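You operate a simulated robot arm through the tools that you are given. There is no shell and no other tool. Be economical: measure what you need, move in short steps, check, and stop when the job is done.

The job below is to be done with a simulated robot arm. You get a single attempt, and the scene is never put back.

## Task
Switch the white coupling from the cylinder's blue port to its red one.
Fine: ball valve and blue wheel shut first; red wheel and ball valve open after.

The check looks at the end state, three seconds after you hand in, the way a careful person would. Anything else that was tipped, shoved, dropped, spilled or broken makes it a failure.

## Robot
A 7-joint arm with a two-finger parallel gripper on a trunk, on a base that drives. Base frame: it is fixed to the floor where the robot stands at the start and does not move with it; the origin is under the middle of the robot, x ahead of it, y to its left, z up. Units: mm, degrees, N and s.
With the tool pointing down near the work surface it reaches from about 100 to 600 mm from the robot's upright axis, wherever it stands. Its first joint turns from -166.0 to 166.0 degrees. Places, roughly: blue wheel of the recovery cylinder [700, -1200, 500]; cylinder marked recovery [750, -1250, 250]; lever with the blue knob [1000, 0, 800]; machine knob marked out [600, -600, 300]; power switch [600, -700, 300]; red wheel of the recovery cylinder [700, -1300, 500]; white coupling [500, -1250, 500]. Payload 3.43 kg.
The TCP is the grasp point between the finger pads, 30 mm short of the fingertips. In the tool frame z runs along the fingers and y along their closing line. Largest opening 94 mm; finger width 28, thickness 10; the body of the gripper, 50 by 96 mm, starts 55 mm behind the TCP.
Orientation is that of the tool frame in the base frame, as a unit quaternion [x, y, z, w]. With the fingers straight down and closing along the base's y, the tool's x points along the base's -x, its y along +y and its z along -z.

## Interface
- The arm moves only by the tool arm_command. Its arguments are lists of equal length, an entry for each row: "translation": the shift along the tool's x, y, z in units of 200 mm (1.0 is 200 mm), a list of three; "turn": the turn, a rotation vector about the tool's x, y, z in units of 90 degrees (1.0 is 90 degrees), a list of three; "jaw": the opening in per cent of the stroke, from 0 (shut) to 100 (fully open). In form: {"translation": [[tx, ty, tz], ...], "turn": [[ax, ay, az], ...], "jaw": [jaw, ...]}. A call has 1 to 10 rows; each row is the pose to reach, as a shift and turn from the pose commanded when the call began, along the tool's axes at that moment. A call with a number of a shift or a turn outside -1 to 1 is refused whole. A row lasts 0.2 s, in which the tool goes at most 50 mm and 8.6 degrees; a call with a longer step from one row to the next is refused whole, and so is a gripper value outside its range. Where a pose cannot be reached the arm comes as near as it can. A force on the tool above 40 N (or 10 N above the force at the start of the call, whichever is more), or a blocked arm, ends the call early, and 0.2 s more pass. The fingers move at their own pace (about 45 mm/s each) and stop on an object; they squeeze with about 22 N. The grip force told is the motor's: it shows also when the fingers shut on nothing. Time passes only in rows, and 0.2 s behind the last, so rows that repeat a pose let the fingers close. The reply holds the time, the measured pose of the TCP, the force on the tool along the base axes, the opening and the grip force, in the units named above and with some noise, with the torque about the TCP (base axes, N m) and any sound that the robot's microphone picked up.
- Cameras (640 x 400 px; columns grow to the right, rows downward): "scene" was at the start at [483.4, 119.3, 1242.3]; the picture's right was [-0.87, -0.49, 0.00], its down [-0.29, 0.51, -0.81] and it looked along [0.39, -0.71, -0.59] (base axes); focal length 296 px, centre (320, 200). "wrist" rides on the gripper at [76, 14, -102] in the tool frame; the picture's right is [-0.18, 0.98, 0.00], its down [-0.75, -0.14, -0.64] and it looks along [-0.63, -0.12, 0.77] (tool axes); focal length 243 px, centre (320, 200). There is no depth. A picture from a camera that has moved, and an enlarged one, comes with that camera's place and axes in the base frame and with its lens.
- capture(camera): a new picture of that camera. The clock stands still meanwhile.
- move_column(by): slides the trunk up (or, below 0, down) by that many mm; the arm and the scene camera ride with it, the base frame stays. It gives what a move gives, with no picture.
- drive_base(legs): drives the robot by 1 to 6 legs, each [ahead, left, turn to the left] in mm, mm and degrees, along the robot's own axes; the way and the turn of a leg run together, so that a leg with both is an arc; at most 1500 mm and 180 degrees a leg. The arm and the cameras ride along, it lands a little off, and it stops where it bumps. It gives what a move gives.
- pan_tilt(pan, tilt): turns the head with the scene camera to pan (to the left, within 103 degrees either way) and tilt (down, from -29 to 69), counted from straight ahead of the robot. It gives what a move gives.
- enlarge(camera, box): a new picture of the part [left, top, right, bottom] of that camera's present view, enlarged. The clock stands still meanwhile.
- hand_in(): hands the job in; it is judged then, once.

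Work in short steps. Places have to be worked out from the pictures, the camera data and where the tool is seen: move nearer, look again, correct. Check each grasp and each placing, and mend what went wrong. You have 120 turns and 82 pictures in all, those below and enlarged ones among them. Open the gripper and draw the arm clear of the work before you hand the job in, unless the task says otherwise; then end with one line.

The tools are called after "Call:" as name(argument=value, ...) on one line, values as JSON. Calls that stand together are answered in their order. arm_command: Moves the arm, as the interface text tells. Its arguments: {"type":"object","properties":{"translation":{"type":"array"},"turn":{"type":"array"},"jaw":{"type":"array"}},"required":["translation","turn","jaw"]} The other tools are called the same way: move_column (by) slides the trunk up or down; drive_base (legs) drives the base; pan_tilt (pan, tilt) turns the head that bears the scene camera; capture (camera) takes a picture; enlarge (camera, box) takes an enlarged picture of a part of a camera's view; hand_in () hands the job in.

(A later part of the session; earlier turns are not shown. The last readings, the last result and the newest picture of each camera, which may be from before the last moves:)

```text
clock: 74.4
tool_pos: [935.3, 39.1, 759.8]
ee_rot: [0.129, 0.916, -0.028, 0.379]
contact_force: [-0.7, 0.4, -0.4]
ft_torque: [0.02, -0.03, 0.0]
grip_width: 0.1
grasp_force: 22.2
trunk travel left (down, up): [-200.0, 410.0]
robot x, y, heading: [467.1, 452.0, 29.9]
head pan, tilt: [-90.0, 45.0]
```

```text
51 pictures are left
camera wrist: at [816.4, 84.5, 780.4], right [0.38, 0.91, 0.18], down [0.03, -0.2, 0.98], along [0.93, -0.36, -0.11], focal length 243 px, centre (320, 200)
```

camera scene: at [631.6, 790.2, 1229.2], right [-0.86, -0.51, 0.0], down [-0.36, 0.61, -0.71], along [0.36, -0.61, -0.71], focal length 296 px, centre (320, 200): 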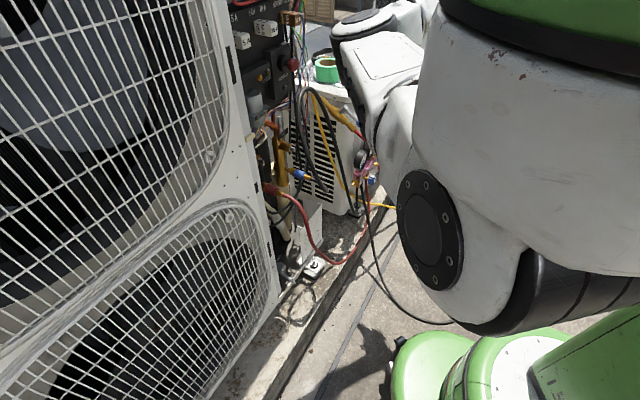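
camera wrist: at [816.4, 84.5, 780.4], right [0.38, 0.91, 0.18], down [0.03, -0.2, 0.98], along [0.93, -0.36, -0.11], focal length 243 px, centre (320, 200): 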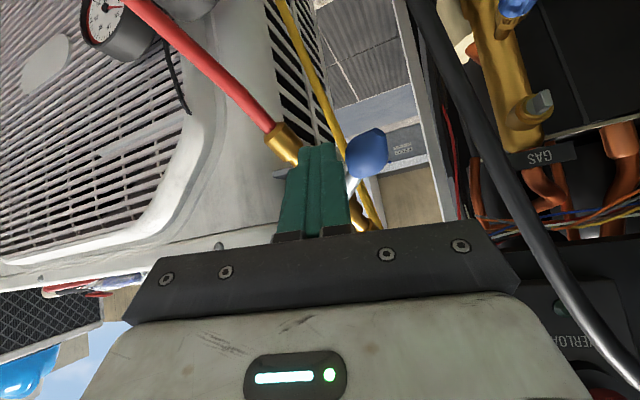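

Closed fingers sit just beside the lever. I push along the arc about the pivot until it stops.

Call:
arm_command(translation=[[-0.0045, 0.051, 0], [-0.018, 0.101, 0], [-0.04, 0.1475, 0], [-0.069, 0.19, 0], [-0.0975, 0.219, 0], [-0.126, 0.2415, 0], [-0.1475, 0.2555, 0], [-0.1475, 0.2555, 0]], turn=[[0, 0, 0], [0, 0, 0], [0, 0, 0], [0, 0, 0], [0, 0, 0], [0, 0, 0], [0, 0, 0], [0, 0, 0]], jaw=[0, 0, 0, 0, 0, 0, 0, 0])

Call:
capture(camera="wrist")

```text
clock: 76.4
tool_pos: [919.5, 65.3, 775.6]
ee_rot: [0.168, 0.913, -0.038, 0.37]
contact_force: [0.3, -0.9, 0.3]
ft_torque: [-0.02, 0.0, -0.04]
grip_width: 0.3
grasp_force: 22.0
trunk travel left (down, up): [-200.0, 410.0]
robot x, y, heading: [467.5, 455.2, 29.8]
head pan, tilt: [-90.0, 45.0]
stopped in row 8: the arm was blocked; the commanded pose is now the measured one
```

```text
50 pictures are left
camera wrist: at [804.2, 119.5, 798.7], right [0.45, 0.87, 0.18], down [0.03, -0.22, 0.98], along [0.89, -0.44, -0.13], focal length 243 px, centre (320, 200)
```

wrist: 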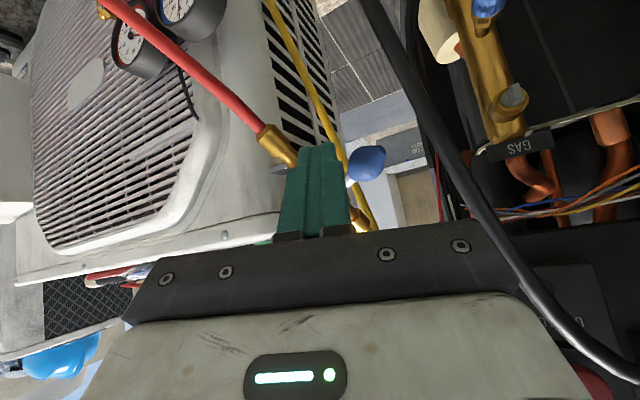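

The arm itself was blocked (no tool force), about 50 mm short. I look at what the arm touches.

Call:
capture(camera="scene")

Call:
pan_tilt(pan=-60, tilt=20)

Call:
capture(camera="scene")

```text
49 pictures are left
camera scene: at [795.5, 767.5, 1132.8], right [-0.87, -0.49, 0.0], down [-0.35, 0.62, -0.71], along [0.35, -0.62, -0.71], focal length 296 px, centre (320, 200)
```

scene: 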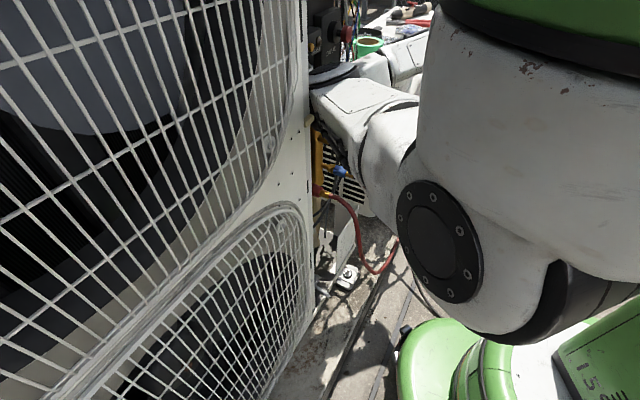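

```text
clock: 77.3
tool_pos: [918.9, 64.5, 775.5]
ee_rot: [0.167, 0.912, -0.038, 0.373]
contact_force: [0.8, -0.8, -0.3]
ft_torque: [0.0, 0.0, 0.04]
grip_width: 0.2
grasp_force: 21.7
trunk travel left (down, up): [-200.0, 410.0]
robot x, y, heading: [467.0, 450.6, 29.5]
head pan, tilt: [-60.0, 20.0]
```

```text
48 pictures are left
camera scene: at [834.7, 791.0, 1169.6], right [-0.51, -0.86, 0.0], down [-0.29, 0.18, -0.94], along [0.81, -0.48, -0.34], focal length 296 px, centre (320, 200)
```

scene: 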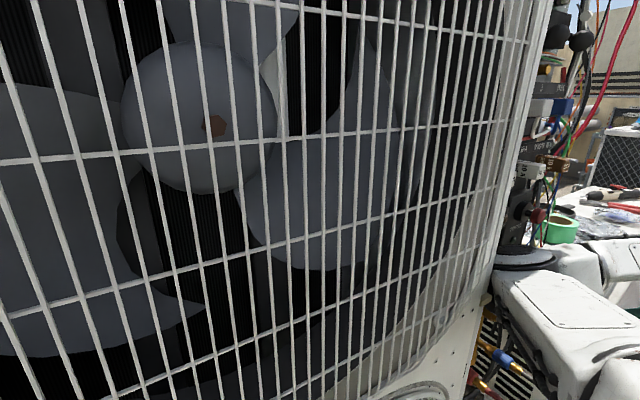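

The elbow has poked into the open cabinet beside the wires. The lever is already ~75° round. I drive straight away from the cabinet (−x) by 70 mm to free the elbow, then reach again with the arm more stretched.

Call:
drive_base(legs=[[-61, 35, 0]])

Call:
capture(camera="scene")

Call:
capture(camera="wrist")

```text
clock: 78.3
tool_pos: [854.2, 67.0, 774.5]
ee_rot: [0.164, 0.913, -0.037, 0.371]
contact_force: [-0.3, -0.1, 0.8]
ft_torque: [-0.01, -0.01, 0.03]
grip_width: 0.0
grasp_force: 22.5
trunk travel left (down, up): [-200.0, 410.0]
robot x, y, heading: [395.4, 454.2, 29.5]
head pan, tilt: [-60.0, 20.0]
```

```text
47 pictures are left
camera scene: at [766.6, 793.5, 1167.8], right [-0.51, -0.86, 0.0], down [-0.29, 0.17, -0.94], along [0.81, -0.48, -0.34], focal length 296 px, centre (320, 200)
```

scene: 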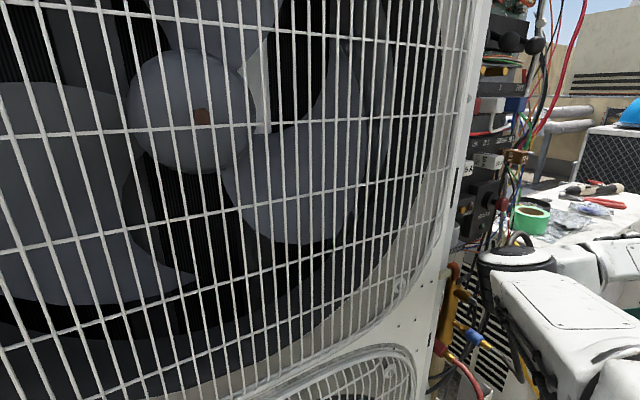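

```text
46 pictures are left
camera wrist: at [739.1, 121.5, 796.7], right [0.45, 0.88, 0.18], down [0.03, -0.22, 0.98], along [0.89, -0.43, -0.12], focal length 243 px, centre (320, 200)
```

wrist: 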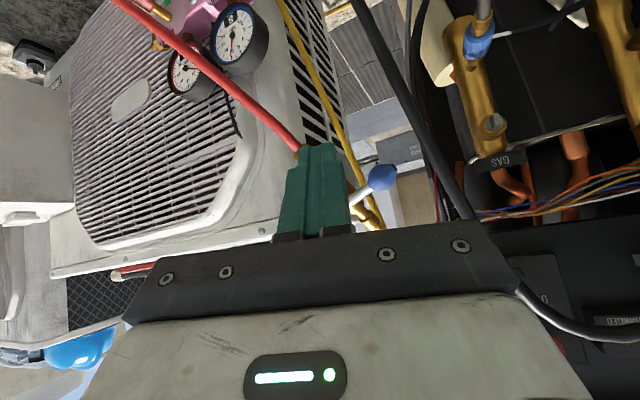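

Elbow is clear now. Knob is at about (947, 83, 762); the closed end should be about (965, 86, 782). I yaw the tool to point straight at +x and move to a start point in front of and below the lever rod.

Call:
arm_command(translation=[[-0.07, 0.011, 0.013], [-0.14, 0.022, 0.027], [-0.213, 0.033, 0.04], [-0.213, 0.033, 0.04]], turn=[[-0.041, 0.003, -0.043], [-0.082, 0.006, -0.085], [-0.123, 0.01, -0.128], [-0.123, 0.01, -0.128]], jaw=[0, 0, 0, 0])

Call:
capture(camera="wrist")

```text
clock: 79.3
tool_pos: [889.6, 61.4, 798.0]
ee_rot: [0.036, 0.927, 0.015, 0.372]
contact_force: [0.1, -0.2, -0.5]
ft_torque: [-0.01, 0.02, 0.0]
grip_width: 0.0
grasp_force: 21.9
trunk travel left (down, up): [-200.0, 410.0]
robot x, y, heading: [397.2, 456.1, 29.7]
head pan, tilt: [-60.0, 20.0]
```

```text
45 pictures are left
camera wrist: at [764.5, 80.5, 821.1], right [0.19, 0.97, 0.18], down [0.09, -0.2, 0.98], along [0.98, -0.17, -0.13], focal length 243 px, centre (320, 200)
```

wrist: 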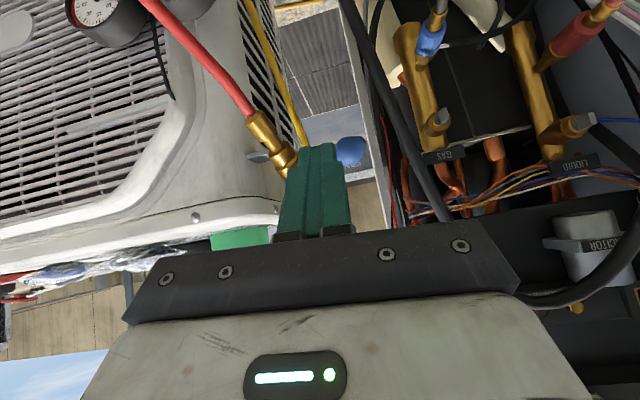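

Insert under the rod and push upward (tool −x) in small rows, stopping on force.

Call:
arm_command(translation=[[0, 0, 0.15], [0, 0, 0.3], [0, 0, 0.3], [-0.04, 0, 0.3], [-0.08, 0, 0.3], [-0.11, 0, 0.3], [-0.14, 0, 0.3], [-0.165, 0, 0.3], [-0.18, 0, 0.3], [-0.18, 0, 0.3]], turn=[[0, 0, 0], [0, 0, 0], [0, 0, 0], [0, 0, 0], [0, 0, 0], [0, 0, 0], [0, 0, 0], [0, 0, 0], [0, 0, 0], [0, 0, 0]], jaw=[0, 0, 0, 0, 0, 0, 0, 0, 0, 0])

Call:
capture(camera="wrist")

```text
clock: 81.5
tool_pos: [955.7, 58.4, 777.1]
ee_rot: [0.039, 0.928, 0.016, 0.37]
contact_force: [-19.8, 6.6, -18.1]
ft_torque: [-0.1, 0.76, 0.36]
grip_width: 0.2
grasp_force: 21.8
trunk travel left (down, up): [-200.0, 410.0]
robot x, y, heading: [396.0, 452.1, 29.3]
head pan, tilt: [-60.0, 20.0]
```

```text
44 pictures are left
camera wrist: at [829.7, 78.6, 800.6], right [0.19, 0.96, 0.18], down [0.09, -0.2, 0.97], along [0.98, -0.17, -0.13], focal length 243 px, centre (320, 200)
```

wrist: 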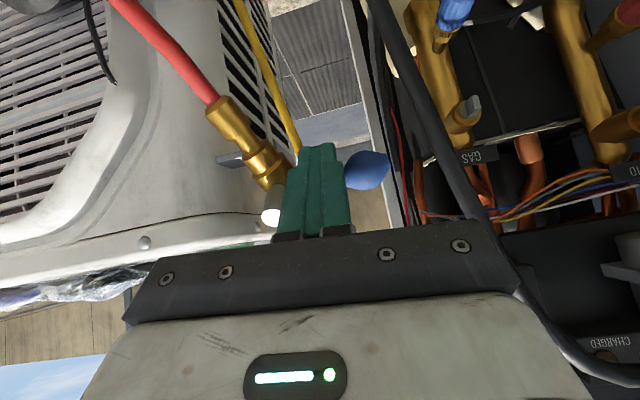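

Force of ~27 N along the push suggests the stop is reached. I push a few mm more to make sure, then back off and inspect.

Call:
arm_command(translation=[[-0.012, 0, 0], [-0.024, 0, 0], [-0.024, 0, 0]], turn=[[0, 0, 0], [0, 0, 0], [0, 0, 0]], jaw=[0, 0, 0])

Call:
arm_command(translation=[[0.06, 0, 0], [0.12, 0, 0], [0.12, 0, -0.2], [0.12, 0, -0.4], [0.12, 0, -0.6]], turn=[[0, 0, 0], [0, 0, 0], [0, 0, 0], [0, 0, 0], [0, 0, 0]], jaw=[0, 0, 0, 0, 0])

Call:
enlarge(camera="wrist", box=[240, 60, 440, 210])

```text
clock: 82.0
tool_pos: [953.9, 57.2, 777.8]
ee_rot: [0.04, 0.929, 0.017, 0.367]
contact_force: [0.0, -2.7, -7.8]
ft_torque: [-0.07, 0.26, -0.09]
grip_width: 0.1
grasp_force: 22.6
trunk travel left (down, up): [-200.0, 410.0]
robot x, y, heading: [398.6, 453.4, 29.3]
head pan, tilt: [-60.0, 20.0]
stopped in row 2: the force on the tool passed its limit at 43 N (the readings are from after the stop); the commanded pose is now the measured one
```

```text
clock: 83.2
tool_pos: [855.1, 59.4, 849.0]
ee_rot: [0.04, 0.929, 0.018, 0.368]
contact_force: [0.4, 0.3, -0.4]
ft_torque: [0.02, 0.01, 0.01]
grip_width: 0.2
grasp_force: 21.6
trunk travel left (down, up): [-200.0, 410.0]
robot x, y, heading: [396.3, 451.4, 29.4]
head pan, tilt: [-60.0, 20.0]
```

```text
2.67 times, centred on (340, 135) of wrist
camera zoom: at [729.7, 80.4, 873.3], right [0.19, 0.96, 0.19], down [0.1, -0.21, 0.97], along [0.98, -0.17, -0.14], focal length 647 px, centre (267, 373)
```

zoom: 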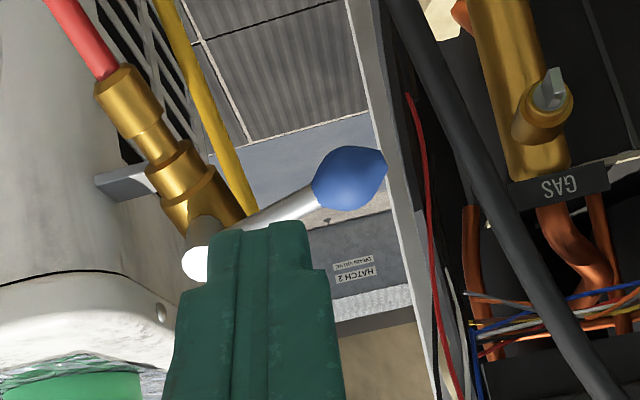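

The lever now stands square to the pipe, hard on its stop: the ball valve is shut. Next I go to the cylinder. Triangulated from earlier views: blue wheel ≈ (683, −1177, 499), red wheel ≈ (681, −1272, 499), ports pointing −x at z ≈ 460. I back out and drive round, keeping off hoses and cable.

Call:
drive_base(legs=[[-348, 196, 0], [0, 0, 10], [-900, -1096, 0]])

Call:
pan_tilt(pan=-100, tilt=45)

Call:
capture(camera="scene")

Call:
capture(camera="wrist")

```text
clock: 93.0
tool_pos: [514.7, -1277.6, 850.5]
ee_rot: [-0.041, 0.928, 0.048, 0.366]
contact_force: [0.6, 0.1, 0.6]
ft_torque: [-0.03, 0.01, -0.01]
grip_width: 0.0
grasp_force: 22.1
trunk travel left (down, up): [-200.0, 410.0]
robot x, y, heading: [-2.7, -974.2, 39.7]
head pan, tilt: [-60.0, 20.0]
```

```text
clock: 94.1
tool_pos: [515.3, -1277.9, 848.6]
ee_rot: [-0.041, 0.929, 0.048, 0.366]
contact_force: [0.4, 1.0, 0.5]
ft_torque: [-0.01, 0.01, -0.01]
grip_width: 0.0
grasp_force: 22.1
trunk travel left (down, up): [-200.0, 410.0]
robot x, y, heading: [-5.6, -973.4, 39.4]
head pan, tilt: [-100.0, 45.0]
```

```text
42 pictures are left
camera scene: at [252.4, -609.1, 1129.3], right [-0.87, -0.49, 0.0], down [-0.35, 0.61, -0.71], along [0.35, -0.62, -0.71], focal length 296 px, centre (320, 200)
```

scene: 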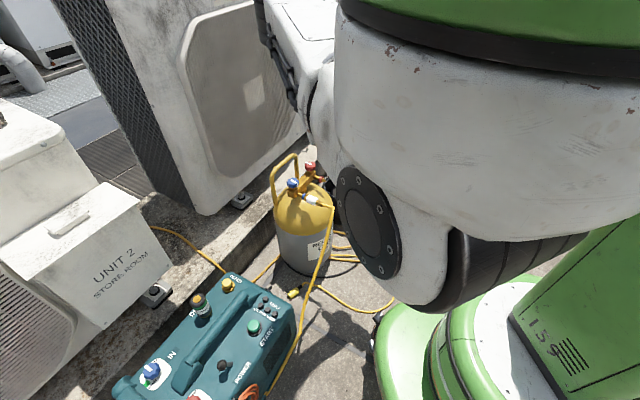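

```text
41 pictures are left
camera wrist: at [387.9, -1279.8, 873.5], right [0.02, 0.98, 0.18], down [0.13, -0.19, 0.97], along [0.99, 0.0, -0.13], focal length 243 px, centre (320, 200)
```

wrist: 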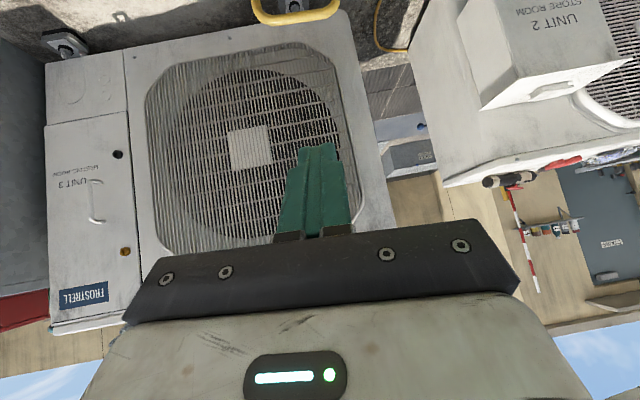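

I turn the tool to point straight down here, then check the view.

Call:
arm_command(translation=[[0, 0, 0], [0, 0, 0], [0, 0, 0], [0, 0, 0], [0, 0, 0], [0, 0, 0], [0, 0, 0]], turn=[[0.01, 0.08, 0], [0.015, 0.16, 0], [0.02, 0.24, 0], [0.025, 0.32, 0], [0.03, 0.4, 0], [0.035, 0.475, 0], [0.035, 0.475, 0]], jaw=[0, 0, 0, 0, 0, 0, 0])

Call:
capture(camera="wrist")

Call:
capture(camera="scene")

```text
clock: 95.7
tool_pos: [515.5, -1278.4, 850.2]
ee_rot: [-0.047, 0.999, 0.005, 0.003]
contact_force: [0.3, 0.0, -0.3]
ft_torque: [-0.05, -0.01, -0.02]
grip_width: 0.1
grasp_force: 21.9
trunk travel left (down, up): [-200.0, 410.0]
robot x, y, heading: [-3.8, -971.1, 39.4]
head pan, tilt: [-100.0, 45.0]
```

```text
40 pictures are left
camera wrist: at [436.8, -1272.2, 952.4], right [0.09, 1.0, 0.01], down [0.76, -0.08, 0.64], along [0.64, -0.05, -0.77], focal length 243 px, centre (320, 200)
```

wrist: 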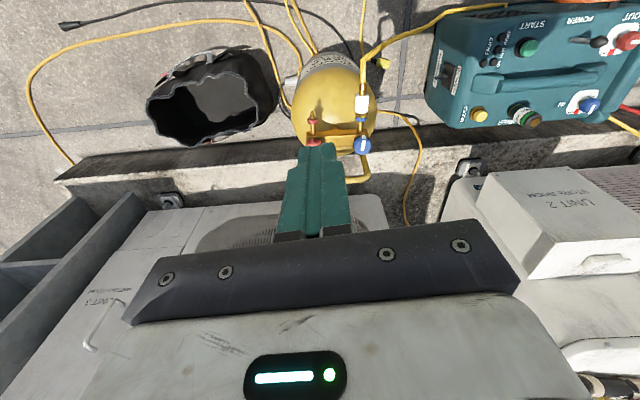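

```text
39 pictures are left
camera scene: at [252.3, -609.1, 1129.2], right [-0.87, -0.49, 0.0], down [-0.35, 0.62, -0.71], along [0.35, -0.62, -0.71], focal length 296 px, centre (320, 200)
```

scene: 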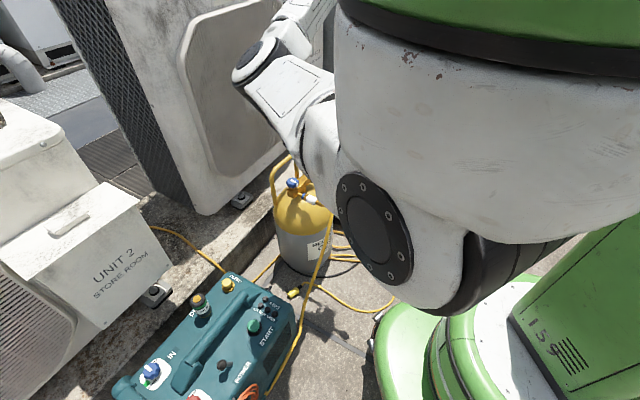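

Tool points down and all is visible. I move the robot in by 110 mm (still clear of the floor hoses) and lower the trunk 150 mm, then look again from nearer.

Call:
drive_base(legs=[[88, -65, 0]])

Call:
move_column(by=-150)

Call:
arm_command(translation=[[0.05, 0.1, 0], [0.1, 0.2, 0], [0.1, 0.3, 0], [0.1, 0.4, 0], [0.1, 0.4, 0]], turn=[[0, 0, 0], [0, 0, 0], [0, 0, 0], [0, 0, 0], [0, 0, 0]], jaw=[60, 60, 60, 60, 60])

Call:
capture(camera="wrist")

Call:
capture(camera="scene")

```text
clock: 96.9
tool_pos: [624.9, -1273.0, 850.3]
ee_rot: [-0.047, 0.999, 0.005, 0.003]
contact_force: [-0.1, -0.7, -0.2]
ft_torque: [0.04, 0.01, 0.02]
grip_width: 0.0
grasp_force: 22.7
trunk travel left (down, up): [-200.0, 410.0]
robot x, y, heading: [109.2, -963.0, 39.7]
head pan, tilt: [-100.0, 45.0]
```

```text
clock: 98.7
tool_pos: [624.0, -1271.6, 700.3]
ee_rot: [-0.047, 0.999, 0.006, 0.003]
contact_force: [-0.4, -0.1, -0.2]
ft_torque: [-0.02, -0.01, -0.02]
grip_width: 0.0
grasp_force: 21.7
trunk travel left (down, up): [-50.0, 560.0]
robot x, y, heading: [109.9, -962.1, 39.4]
head pan, tilt: [-100.0, 45.0]
```

```text
clock: 99.8
tool_pos: [598.5, -1194.4, 700.4]
ee_rot: [-0.047, 0.999, 0.006, 0.002]
contact_force: [0.0, 0.7, 0.5]
ft_torque: [0.01, 0.01, 0.0]
grip_width: 56.5
grasp_force: 0.0
trunk travel left (down, up): [-50.0, 560.0]
robot x, y, heading: [107.4, -961.8, 39.5]
head pan, tilt: [-100.0, 45.0]
```

```text
38 pictures are left
camera wrist: at [519.7, -1187.6, 802.7], right [0.09, 1.0, 0.01], down [0.76, -0.08, 0.65], along [0.64, -0.05, -0.76], focal length 243 px, centre (320, 200)
```

wrist: 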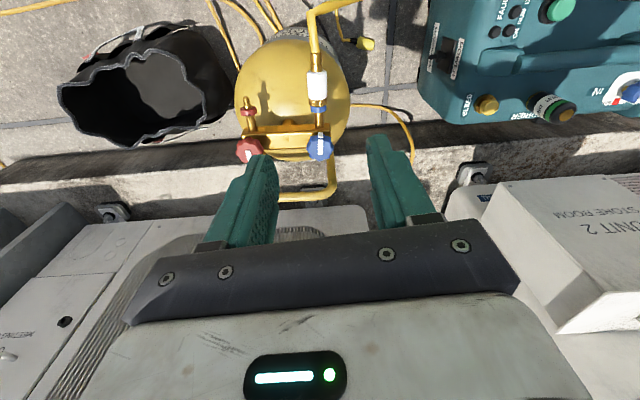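

```text
37 pictures are left
camera scene: at [362.6, -602.6, 979.2], right [-0.87, -0.49, 0.0], down [-0.35, 0.62, -0.71], along [0.35, -0.62, -0.71], focal length 296 px, centre (320, 200)
```

scene: 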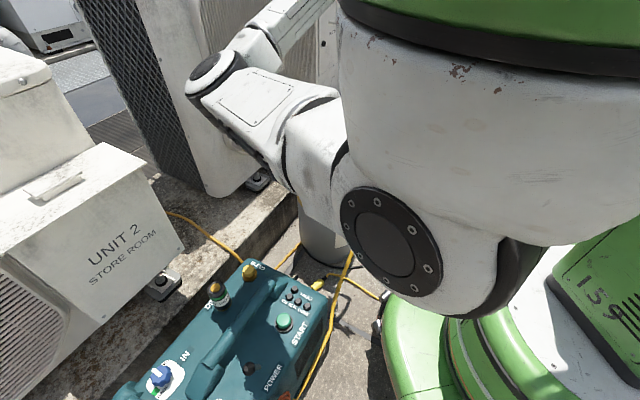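

The wrist camera sees the valve well. I enlarge it.

Call:
enlarge(camera="wrist", box=[220, 50, 380, 175])

```text
3.20 times, centred on (300, 112) of wrist
camera zoom: at [519.7, -1187.6, 802.7], right [0.09, 1.0, 0.01], down [0.76, -0.08, 0.65], along [0.64, -0.05, -0.76], focal length 776 px, centre (384, 480)
```

zoom: 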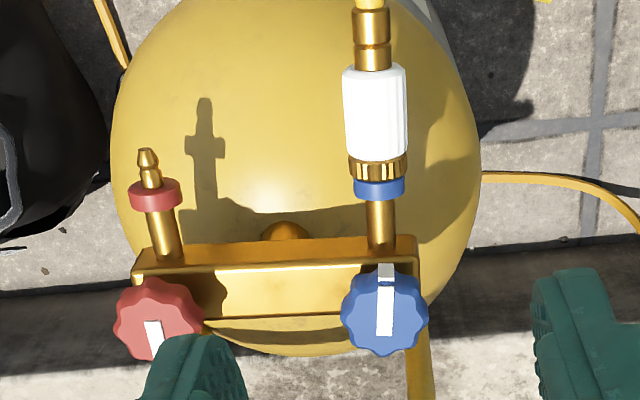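

All views now agree: blue wheel (687, −1200, 484), red wheel (684, −1301, 484), coupling body (614, −1197, 442) with the ports pointing −x; red port tip near (621, −1301, 442). I lower the trunk and hover over the blue wheel.

Call:
move_column(by=-50)

Call:
arm_command(translation=[[-0.11, -0.018, 0.0], [-0.22, -0.036, 0.05], [-0.33, -0.054, 0.15], [-0.44, -0.072, 0.3], [-0.44, -0.072, 0.4], [-0.44, -0.072, 0.4]], turn=[[0, 0, 0], [0, 0, 0], [0, 0, 0], [0, 0, 0], [0, 0, 0], [0, 0, 0]], jaw=[70, 70, 70, 70, 70, 70])

Call:
capture(camera="wrist")

```text
clock: 100.8
tool_pos: [597.9, -1193.6, 650.1]
ee_rot: [-0.047, 0.999, 0.005, 0.003]
contact_force: [-0.8, -0.3, 0.0]
ft_torque: [0.01, -0.01, -0.02]
grip_width: 56.3
grasp_force: 0.0
trunk travel left (down, up): [0.0, 610.0]
robot x, y, heading: [108.6, -966.0, 39.6]
head pan, tilt: [-100.0, 45.0]
```

```text
clock: 102.2
tool_pos: [688.0, -1199.3, 569.7]
ee_rot: [-0.046, 0.999, 0.005, 0.002]
contact_force: [-0.7, -0.9, 0.3]
ft_torque: [0.02, -0.03, 0.06]
grip_width: 66.0
grasp_force: 0.0
trunk travel left (down, up): [0.0, 610.0]
robot x, y, heading: [106.9, -964.2, 39.4]
head pan, tilt: [-100.0, 45.0]
```

```text
35 pictures are left
camera wrist: at [609.3, -1193.5, 672.4], right [0.09, 1.0, 0.01], down [0.76, -0.08, 0.65], along [0.64, -0.05, -0.76], focal length 243 px, centre (320, 200)
```

wrist: 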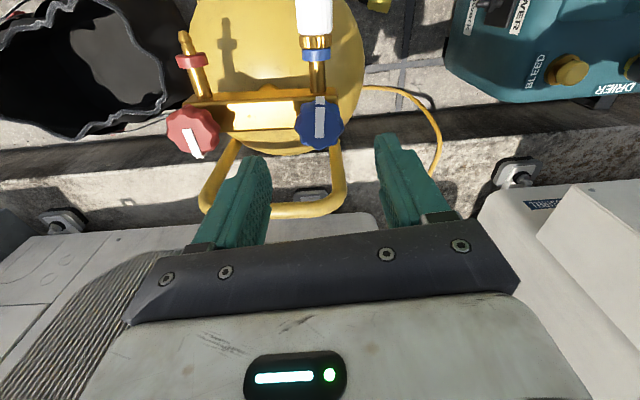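

Centred over the blue wheel. I pre-turn the tool by −63° (counter-clockwise from above) to have range for closing, then descend.

Call:
arm_command(translation=[[0, 0, 0], [0, 0, 0], [0, 0, 0], [0, 0, 0], [0, 0, 0], [0, 0, 0], [0, 0, 0], [0, 0, 0.1], [0, 0, 0.2], [0, 0, 0.2]], turn=[[0, 0, -0.09], [0, 0, -0.18], [0, 0, -0.27], [0, 0, -0.36], [0, 0, -0.45], [0, 0, -0.54], [0, 0, -0.63], [0, 0, -0.7], [0, 0, -0.7], [0, 0, -0.7]], jaw=[70, 70, 70, 70, 70, 70, 70, 70, 70, 70])

Call:
capture(camera="wrist")

```text
clock: 104.4
tool_pos: [686.6, -1198.8, 530.3]
ee_rot: [-0.562, 0.827, 0.003, 0.006]
contact_force: [0.6, -0.6, 0.3]
ft_torque: [0.01, -0.03, 0.0]
grip_width: 65.9
grasp_force: 0.1
trunk travel left (down, up): [0.0, 610.0]
robot x, y, heading: [102.7, -963.7, 39.3]
head pan, tilt: [-100.0, 45.0]
```

```text
34 pictures are left
camera wrist: at [644.8, -1265.4, 632.8], right [-0.85, 0.53, 0.0], down [0.41, 0.64, 0.65], along [0.35, 0.55, -0.76], focal length 243 px, centre (320, 200)
```

wrist: 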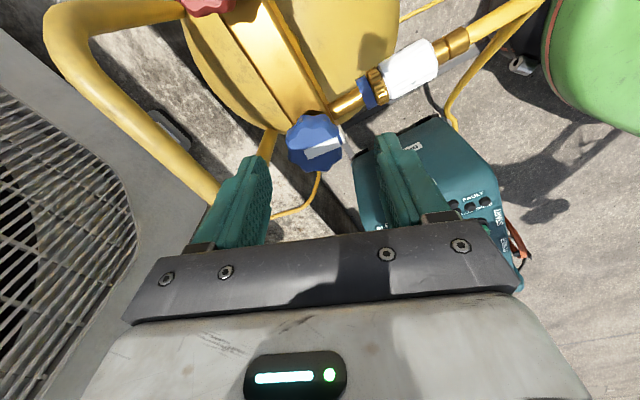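

Wheel still centred. Descend 33 mm and close on it.

Call:
arm_command(translation=[[0, 0, 0.08], [0, 0, 0.165], [0, 0, 0.165], [0, 0, 0.165], [0, 0, 0.165], [0, 0, 0.165]], turn=[[0, 0, 0], [0, 0, 0], [0, 0, 0], [0, 0, 0], [0, 0, 0], [0, 0, 0]], jaw=[70, 70, 0, 0, 0, 0])

Call:
capture(camera="wrist")

```text
clock: 105.8
tool_pos: [688.7, -1198.0, 498.8]
ee_rot: [-0.562, 0.827, 0.004, 0.006]
contact_force: [12.7, 9.1, -0.1]
ft_torque: [-0.21, -0.4, 0.04]
grip_width: 36.7
grasp_force: 21.7
trunk travel left (down, up): [0.0, 610.0]
robot x, y, heading: [105.9, -965.0, 39.4]
head pan, tilt: [-100.0, 45.0]
```

```text
33 pictures are left
camera wrist: at [646.3, -1263.8, 599.5], right [-0.85, 0.53, 0.0], down [0.4, 0.64, 0.65], along [0.35, 0.55, -0.76], focal length 243 px, centre (320, 200)
```

wrist: 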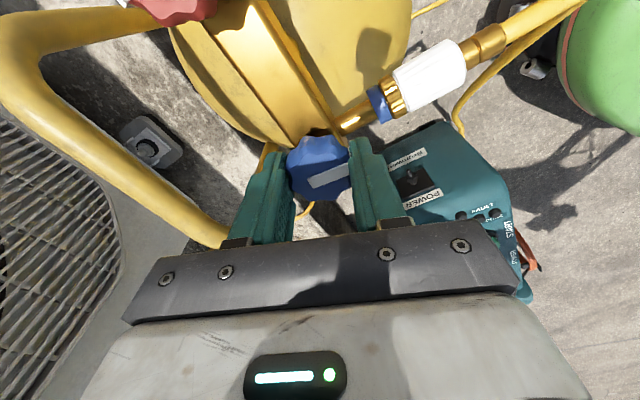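

Gripped (36.7 mm). Now I turn clockwise as seen from above (positive about tool z) up to 80°.

Call:
arm_command(translation=[[-0.006, -0.004, 0], [-0.006, -0.004, 0], [-0.006, -0.004, 0], [-0.006, -0.004, 0], [-0.006, -0.004, 0], [-0.006, -0.004, 0], [-0.006, -0.004, 0], [-0.006, -0.004, 0], [-0.006, -0.004, 0], [-0.006, -0.004, 0]], turn=[[0, 0, 0.085], [0, 0, 0.17], [0, 0, 0.255], [0, 0, 0.34], [0, 0, 0.425], [0, 0, 0.51], [0, 0, 0.595], [0, 0, 0.68], [0, 0, 0.765], [0, 0, 0.85]], jaw=[0, 0, 0, 0, 0, 0, 0, 0, 0, 0])

Call:
capture(camera="wrist")

```text
clock: 108.0
tool_pos: [688.1, -1198.0, 497.7]
ee_rot: [0.073, 0.997, 0.006, 0.002]
contact_force: [0.2, 16.7, 3.5]
ft_torque: [-0.21, 0.06, 0.01]
grip_width: 36.7
grasp_force: 22.3
trunk travel left (down, up): [0.0, 610.0]
robot x, y, heading: [105.8, -963.3, 39.6]
head pan, tilt: [-100.0, 45.0]
```

```text
32 pictures are left
camera wrist: at [614.4, -1173.3, 600.6], right [0.32, 0.95, 0.01], down [0.72, -0.26, 0.64], along [0.61, -0.2, -0.77], focal length 243 px, centre (320, 200)
```

wrist: 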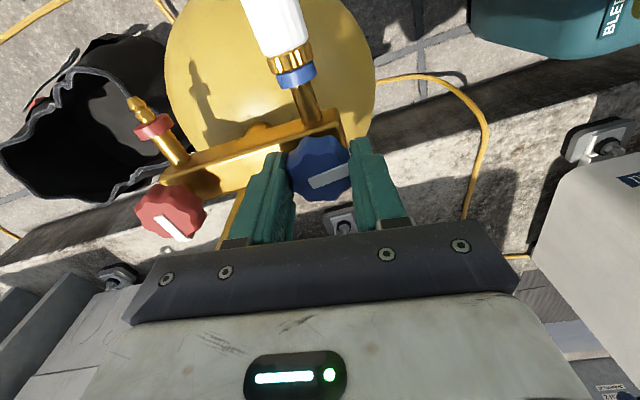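

The wheel follows freely (no torque yet). Continue clockwise by another 76°.

Call:
arm_command(translation=[[0, 0, 0], [0, 0, 0], [0, 0, 0], [0, 0, 0], [0, 0, 0], [0, 0, 0], [0, 0, 0], [0, 0, 0], [0, 0, 0], [0, 0, 0]], turn=[[0, 0, 0.085], [0, 0, 0.17], [0, 0, 0.255], [0, 0, 0.34], [0, 0, 0.425], [0, 0, 0.51], [0, 0, 0.595], [0, 0, 0.68], [0, 0, 0.765], [0, 0, 0.85]], jaw=[0, 0, 0, 0, 0, 0, 0, 0, 0, 0])

Call:
capture(camera="wrist")

```text
clock: 110.2
tool_pos: [688.7, -1196.5, 497.5]
ee_rot: [0.674, 0.739, 0.005, -0.002]
contact_force: [0.3, 15.7, 2.4]
ft_torque: [0.07, 0.3, -0.01]
grip_width: 36.4
grasp_force: 21.3
trunk travel left (down, up): [0.0, 610.0]
robot x, y, heading: [106.6, -966.3, 39.5]
head pan, tilt: [-100.0, 45.0]
```

```text
31 pictures are left
camera wrist: at [695.1, -1121.4, 601.5], right [1.0, -0.09, 0.0], down [-0.08, -0.77, 0.63], along [-0.06, -0.63, -0.77], focal length 243 px, centre (320, 200)
```

wrist: 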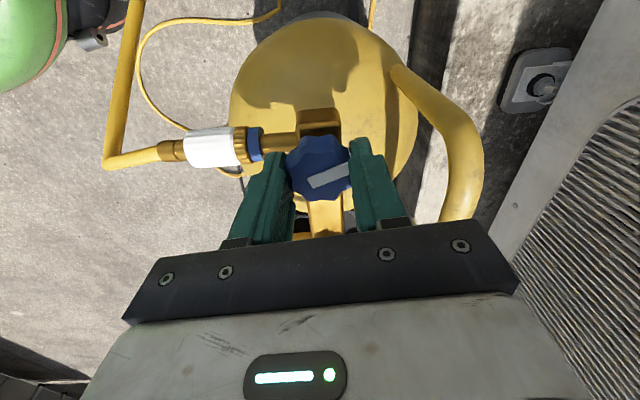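

Total 150°. Still free; I continue another 60°, watching for a stop.

Call:
arm_command(translation=[[0, 0, 0], [0, 0, 0], [0, 0, 0], [0, 0, 0], [0, 0, 0], [0, 0, 0], [0, 0, 0], [0, 0, 0]], turn=[[0, 0, 0.085], [0, 0, 0.17], [0, 0, 0.255], [0, 0, 0.34], [0, 0, 0.425], [0, 0, 0.51], [0, 0, 0.595], [0, 0, 0.68]], jaw=[0, 0, 0, 0, 0, 0, 0, 0])

Call:
capture(camera="wrist")

```text
clock: 112.0
tool_pos: [690.1, -1197.7, 497.8]
ee_rot: [0.956, 0.293, 0.004, -0.005]
contact_force: [-4.8, 10.6, -2.1]
ft_torque: [-0.1, 0.04, 0.31]
grip_width: 37.5
grasp_force: 22.2
trunk travel left (down, up): [0.0, 610.0]
robot x, y, heading: [104.7, -967.9, 39.5]
head pan, tilt: [-100.0, 45.0]
```

```text
30 pictures are left
camera wrist: at [759.7, -1166.9, 601.0], right [0.4, -0.92, -0.01], down [-0.71, -0.31, 0.63], along [-0.58, -0.25, -0.77], focal length 243 px, centre (320, 200)
```

wrist: 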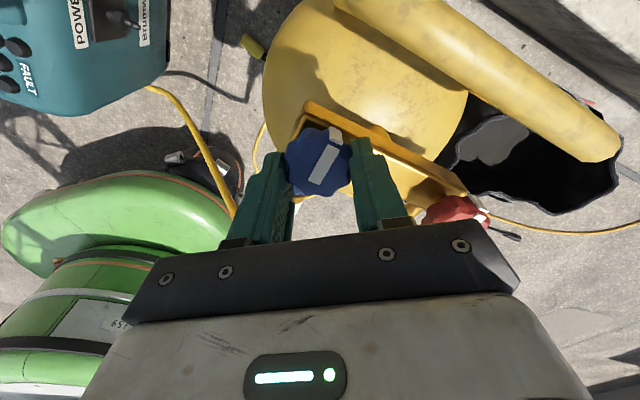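

Torque 0.31 N·m and the mark lagging behind the fingers: the blue wheel is at its closed stop. I release, rise and turn the wrist back.

Call:
arm_command(translation=[[0, 0, 0], [0, 0, 0], [0, 0, -0.15], [0, 0, -0.35], [0, 0, -0.35], [0, 0, -0.35], [0, 0, -0.35], [0, 0, -0.35], [0, 0, -0.35], [0, 0, -0.35]], turn=[[0, 0, 0], [0, 0, 0], [0, 0, 0], [0, 0, 0], [0, 0, -0.09], [0, 0, -0.18], [0, 0, -0.27], [0, 0, -0.36], [0, 0, -0.45], [0, 0, -0.54]], jaw=[70, 70, 70, 70, 70, 70, 70, 70, 70, 70])

Call:
capture(camera="wrist")

Call:
arm_command(translation=[[0, 0, 0], [0, 0, 0], [0, 0, 0], [0, 0, 0], [0, 0, 0], [0, 0, 0], [0, 0, 0], [0, 0, 0], [0, 0, 0], [0, 0, 0]], turn=[[0, 0, -0.09], [0, 0, -0.18], [0, 0, -0.27], [0, 0, -0.36], [0, 0, -0.45], [0, 0, -0.54], [0, 0, -0.63], [0, 0, -0.72], [0, 0, -0.81], [0, 0, -0.9]], jaw=[70, 70, 70, 70, 70, 70, 70, 70, 70, 70])

```text
clock: 114.2
tool_pos: [687.6, -1198.3, 568.0]
ee_rot: [0.749, 0.662, 0.006, -0.003]
contact_force: [0.2, -0.8, 0.3]
ft_torque: [0.01, -0.04, 0.0]
grip_width: 65.8
grasp_force: 0.1
trunk travel left (down, up): [0.0, 610.0]
robot x, y, heading: [109.3, -965.5, 39.3]
head pan, tilt: [-100.0, 45.0]
```

```text
29 pictures are left
camera wrist: at [710.7, -1125.4, 671.1], right [0.95, -0.3, 0.0], down [-0.24, -0.74, 0.63], along [-0.19, -0.6, -0.77], focal length 243 px, centre (320, 200)
```

wrist: 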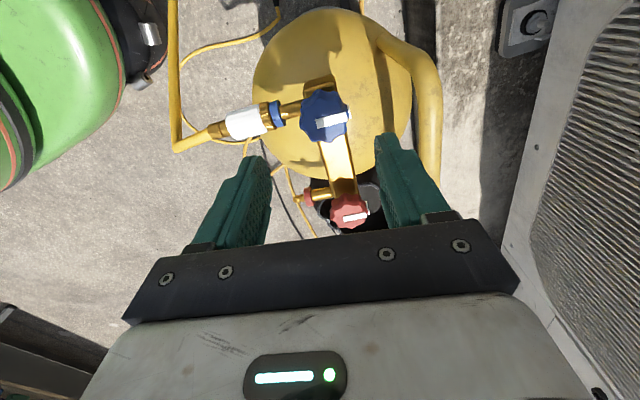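

```text
clock: 116.4
tool_pos: [687.2, -1198.6, 567.3]
ee_rot: [0.141, 0.99, 0.006, 0.002]
contact_force: [-1.1, 0.3, 0.3]
ft_torque: [0.0, 0.01, 0.0]
grip_width: 65.8
grasp_force: 0.0
trunk travel left (down, up): [0.0, 610.0]
robot x, y, heading: [107.2, -961.1, 39.3]
head pan, tilt: [-100.0, 45.0]
```

Marks on both wheels now lie parallel – blue is shut like red. I align the tool with the coupling's axis (yaw ≈ −3°) and hover over the white body.

Call:
arm_command(translation=[[0.12, -0.03, 0], [0.24, -0.06, 0.1], [0.355, -0.09, 0.185], [0.355, -0.09, 0.185]], turn=[[0, 0, -0.05], [0, 0, -0.1], [0, 0, -0.147], [0, 0, -0.147]], jaw=[60, 60, 60, 60])

Call:
capture(camera="wrist")

```text
clock: 117.4
tool_pos: [614.7, -1195.4, 530.4]
ee_rot: [0.026, 1.0, 0.005, 0.002]
contact_force: [-0.6, -0.5, 0.1]
ft_torque: [-0.02, 0.0, -0.04]
grip_width: 56.6
grasp_force: 0.0
trunk travel left (down, up): [0.0, 610.0]
robot x, y, heading: [106.4, -967.8, 39.7]
head pan, tilt: [-100.0, 45.0]
```

```text
28 pictures are left
camera wrist: at [538.4, -1178.1, 632.7], right [0.23, 0.97, 0.01], down [0.74, -0.19, 0.64], along [0.63, -0.14, -0.76], focal length 243 px, centre (320, 200)
```

wrist: 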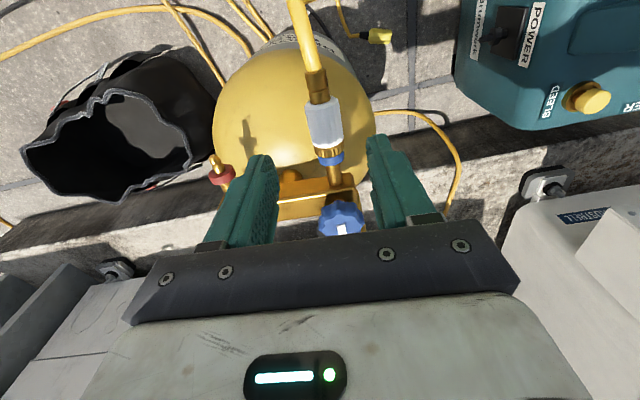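

Coupling is at about (616, −1192, 442), well centred. Descend 77 mm and grip the white body.

Call:
arm_command(translation=[[0, 0.006, 0.15], [0, 0.012, 0.3], [0, 0.012, 0.385], [0, 0.012, 0.385], [0, 0.012, 0.385], [0, 0.012, 0.385], [0, 0.012, 0.385]], turn=[[0, 0, 0], [0, 0, 0], [0, 0, 0], [0, 0, 0], [0, 0, 0], [0, 0, 0], [0, 0, 0]], jaw=[60, 60, 60, 0, 0, 0, 0])

Call:
capture(camera="wrist")

```text
clock: 119.0
tool_pos: [616.3, -1191.3, 453.6]
ee_rot: [0.026, 1.0, 0.007, 0.002]
contact_force: [-0.3, 12.1, -0.4]
ft_torque: [0.18, -0.05, 0.25]
grip_width: 29.3
grasp_force: 21.6
trunk travel left (down, up): [0.0, 610.0]
robot x, y, heading: [106.3, -964.2, 39.6]
head pan, tilt: [-100.0, 45.0]
```

```text
27 pictures are left
camera wrist: at [539.7, -1174.2, 556.2], right [0.23, 0.97, 0.01], down [0.74, -0.19, 0.64], along [0.63, -0.14, -0.77], focal length 243 px, centre (320, 200)
```

wrist: 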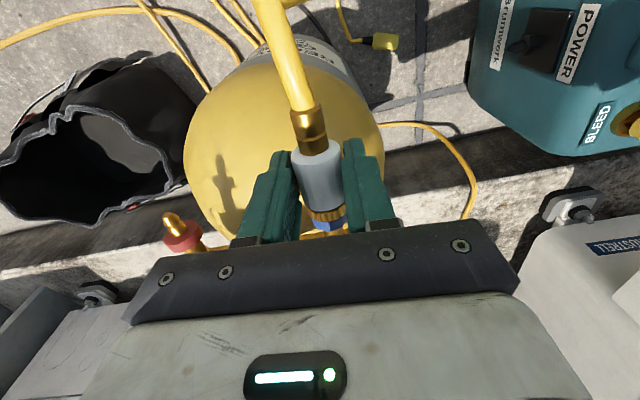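

Gripped at 29.3 mm. I relieve the small side load and pull gently along −x.

Call:
arm_command(translation=[[0, 0.01, 0], [0.015, 0.01, 0], [0.03, 0.01, 0], [0.05, 0.01, 0], [0.08, 0.01, 0], [0.12, 0.01, 0], [0.16, 0.01, 0]], turn=[[0, 0, 0], [0, 0, 0], [0, 0, 0], [0, 0, 0], [0, 0, 0], [0, 0, 0], [0, 0, 0]], jaw=[0, 0, 0, 0, 0, 0, 0])

Call:
capture(camera="wrist")

```text
clock: 120.6
tool_pos: [584.4, -1188.4, 455.4]
ee_rot: [0.026, 1.0, 0.005, 0.003]
contact_force: [0.3, 0.0, 0.2]
ft_torque: [0.0, -0.02, 0.02]
grip_width: 29.3
grasp_force: 21.7
trunk travel left (down, up): [0.0, 610.0]
robot x, y, heading: [109.3, -965.6, 39.4]
head pan, tilt: [-100.0, 45.0]
```

```text
26 pictures are left
camera wrist: at [507.8, -1171.1, 556.1], right [0.24, 0.97, 0.01], down [0.74, -0.19, 0.64], along [0.63, -0.14, -0.76], focal length 243 px, centre (320, 200)
```

wrist: 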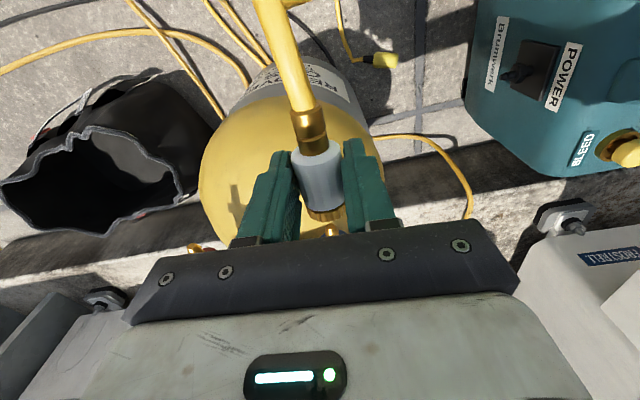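

The coupling came off cleanly and is still held. I draw it another 25 mm clear and shift 102 mm toward the red port, then look.

Call:
arm_command(translation=[[0.06, 0, 0], [0.125, 0, 0], [0.125, -0.1, 0], [0.125, -0.2, 0], [0.125, -0.3, 0], [0.125, -0.4, 0], [0.125, -0.508, 0], [0.125, -0.508, 0]], turn=[[0, 0, 0], [0, 0, 0], [0, 0, 0], [0, 0, 0], [0, 0, 0], [0, 0, 0], [0, 0, 0], [0, 0, 0]], jaw=[0, 0, 0, 0, 0, 0, 0, 0])

Call:
capture(camera="wrist")

```text
clock: 122.4
tool_pos: [554.0, -1288.9, 452.8]
ee_rot: [0.027, 1.0, 0.005, 0.002]
contact_force: [-0.4, -0.1, 0.1]
ft_torque: [0.02, -0.02, 0.0]
grip_width: 29.5
grasp_force: 21.8
trunk travel left (down, up): [0.0, 610.0]
robot x, y, heading: [108.0, -962.0, 39.5]
head pan, tilt: [-100.0, 45.0]
```

```text
25 pictures are left
camera wrist: at [478.2, -1271.1, 554.5], right [0.24, 0.97, 0.01], down [0.74, -0.19, 0.64], along [0.63, -0.14, -0.77], focal length 243 px, centre (320, 200)
```

wrist: 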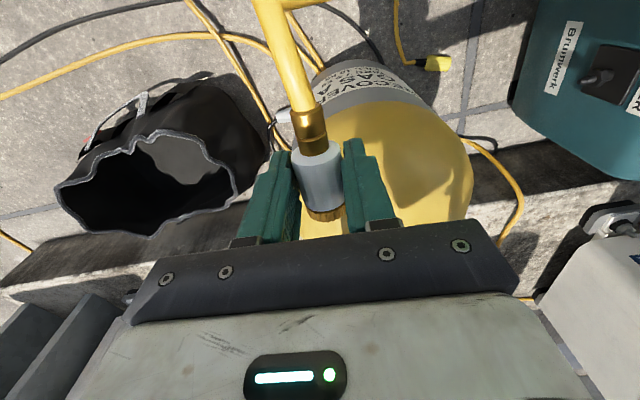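

The hose end follows freely. By dead reckoning the coupling is on the red port's axis; I push in along +x gently, until resistance.

Call:
arm_command(translation=[[-0.08, 0, 0], [-0.14, 0, 0], [-0.17, 0, 0], [-0.2, 0, 0], [-0.23, 0, 0], [-0.26, 0, 0], [-0.28, 0, 0], [-0.295, 0, 0], [-0.295, 0, 0]], turn=[[0, 0, 0], [0, 0, 0], [0, 0, 0], [0, 0, 0], [0, 0, 0], [0, 0, 0], [0, 0, 0], [0, 0, 0], [0, 0, 0]], jaw=[0, 0, 0, 0, 0, 0, 0, 0, 0])

Call:
capture(camera="wrist")

```text
clock: 124.4
tool_pos: [610.5, -1292.7, 453.6]
ee_rot: [0.027, 1.0, 0.005, 0.003]
contact_force: [-11.6, -12.2, 10.3]
ft_torque: [-0.18, -0.06, -0.14]
grip_width: 29.5
grasp_force: 21.5
trunk travel left (down, up): [0.0, 610.0]
robot x, y, heading: [107.9, -962.5, 39.4]
head pan, tilt: [-100.0, 45.0]
```

```text
24 pictures are left
camera wrist: at [535.1, -1275.2, 555.8], right [0.24, 0.97, 0.01], down [0.74, -0.19, 0.64], along [0.63, -0.15, -0.76], focal length 243 px, centre (320, 200)
```

wrist: 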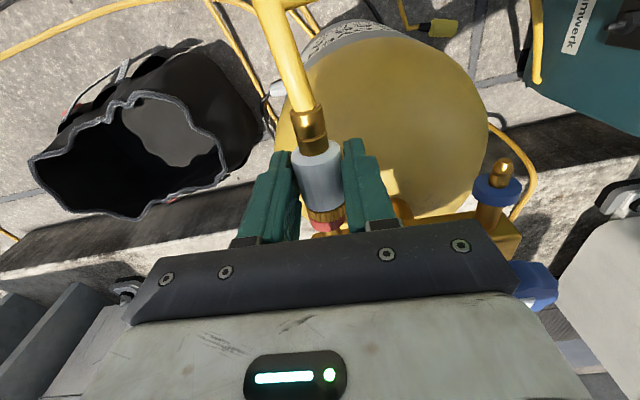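

It looks seated: gold ring against the red collar. I relieve side load and press a few mm further to be sure it latches.

Call:
arm_command(translation=[[0, -0.01, -0.006], [-0.01, -0.01, -0.006], [-0.02, -0.01, -0.006], [-0.03, -0.01, -0.006], [-0.03, -0.01, -0.006]], turn=[[0, 0, 0], [0, 0, 0], [0, 0, 0], [0, 0, 0], [0, 0, 0]], jaw=[0, 0, 0, 0, 0])

Call:
enlarge(camera="wrist", box=[250, 130, 410, 250])

```text
clock: 125.6
tool_pos: [618.1, -1294.6, 453.5]
ee_rot: [0.027, 1.0, 0.006, 0.001]
contact_force: [-16.9, -6.0, -0.2]
ft_torque: [-0.09, 0.41, 0.14]
grip_width: 29.4
grasp_force: 21.9
trunk travel left (down, up): [0.0, 610.0]
robot x, y, heading: [108.1, -962.6, 39.4]
head pan, tilt: [-100.0, 45.0]
```

```text
3.33 times, centred on (330, 190) of wrist
camera zoom: at [541.5, -1276.9, 555.9], right [0.24, 0.97, 0.01], down [0.74, -0.19, 0.64], along [0.63, -0.14, -0.77], focal length 809 px, centre (287, 233)
```

zoom: 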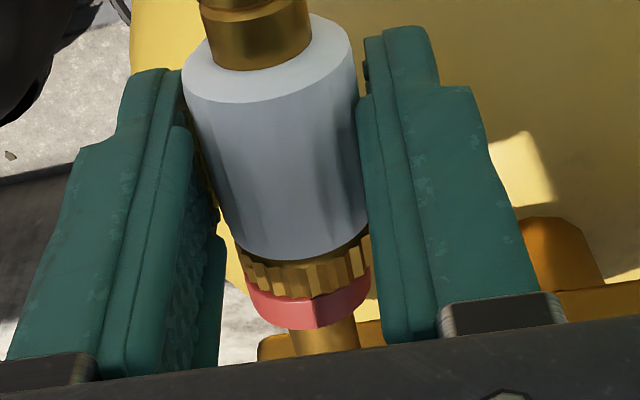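

Advanced 7 mm at low force. One more short push to find the hard stop.

Call:
arm_command(translation=[[-0.01, 0, 0], [-0.02, 0, 0], [-0.03, 0, 0], [-0.03, 0, 0]], turn=[[0, 0, 0], [0, 0, 0], [0, 0, 0], [0, 0, 0]], jaw=[0, 0, 0, 0])

Call:
enlarge(camera="wrist", box=[250, 130, 410, 250])

```text
clock: 126.6
tool_pos: [624.2, -1295.1, 454.3]
ee_rot: [0.027, 1.0, 0.006, 0.003]
contact_force: [-17.5, -7.3, 2.0]
ft_torque: [-0.1, 0.12, 0.24]
grip_width: 29.5
grasp_force: 22.0
trunk travel left (down, up): [0.0, 610.0]
robot x, y, heading: [106.9, -966.3, 39.5]
head pan, tilt: [-100.0, 45.0]
```

```text
3.33 times, centred on (330, 190) of wrist
camera zoom: at [547.5, -1277.3, 556.2], right [0.24, 0.97, 0.01], down [0.74, -0.19, 0.64], along [0.63, -0.14, -0.77], focal length 809 px, centre (287, 233)
```

zoom: 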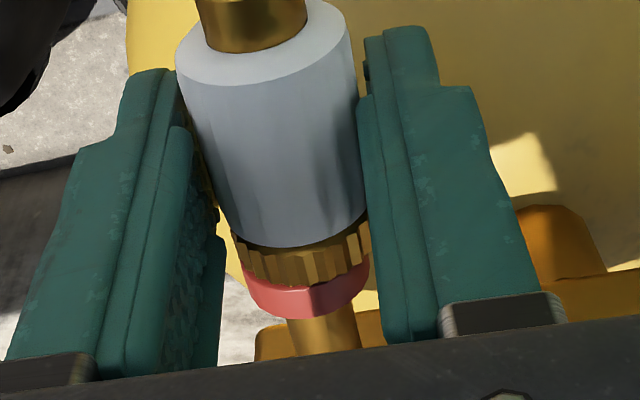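

The fingers slip along the coupling at ~17 N, with the gold ring seated on the collar: it is home. I release, rise and look.

Call:
arm_command(translation=[[0, 0, 0], [0, 0, 0], [0, 0, 0], [0, 0, -0.2], [0, 0, -0.4], [0.15, 0, -0.58], [0.3, 0, -0.58], [0.3, 0, -0.58]], turn=[[0, 0, 0], [0, 0, 0], [0, 0, 0], [0, 0, 0], [0, 0, 0], [0, 0, 0], [0, 0, 0], [0, 0, 0]], jaw=[70, 70, 70, 70, 70, 70, 70, 70])

Call:
enlarge(camera="wrist", box=[220, 60, 460, 240])

```text
clock: 128.4
tool_pos: [564.7, -1292.1, 568.8]
ee_rot: [0.026, 1.0, 0.005, 0.002]
contact_force: [0.3, -0.3, -0.1]
ft_torque: [-0.02, -0.02, 0.02]
grip_width: 65.7
grasp_force: 0.0
trunk travel left (down, up): [0.0, 610.0]
robot x, y, heading: [106.7, -963.4, 39.3]
head pan, tilt: [-100.0, 45.0]
```

```text
2.22 times, centred on (340, 150) of wrist
camera zoom: at [488.5, -1275.1, 671.1], right [0.24, 0.97, 0.01], down [0.74, -0.19, 0.64], along [0.63, -0.14, -0.77], focal length 539 px, centre (276, 311)
```

zoom: 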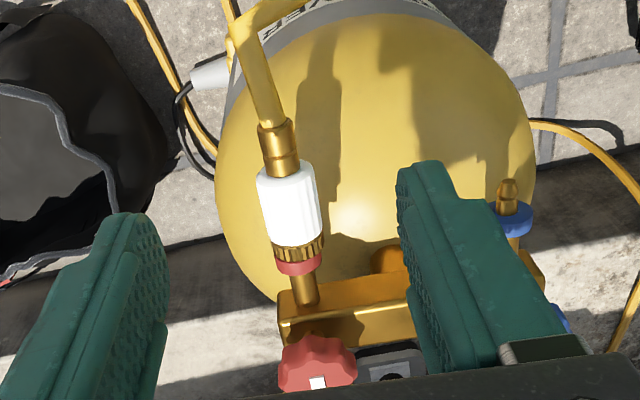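

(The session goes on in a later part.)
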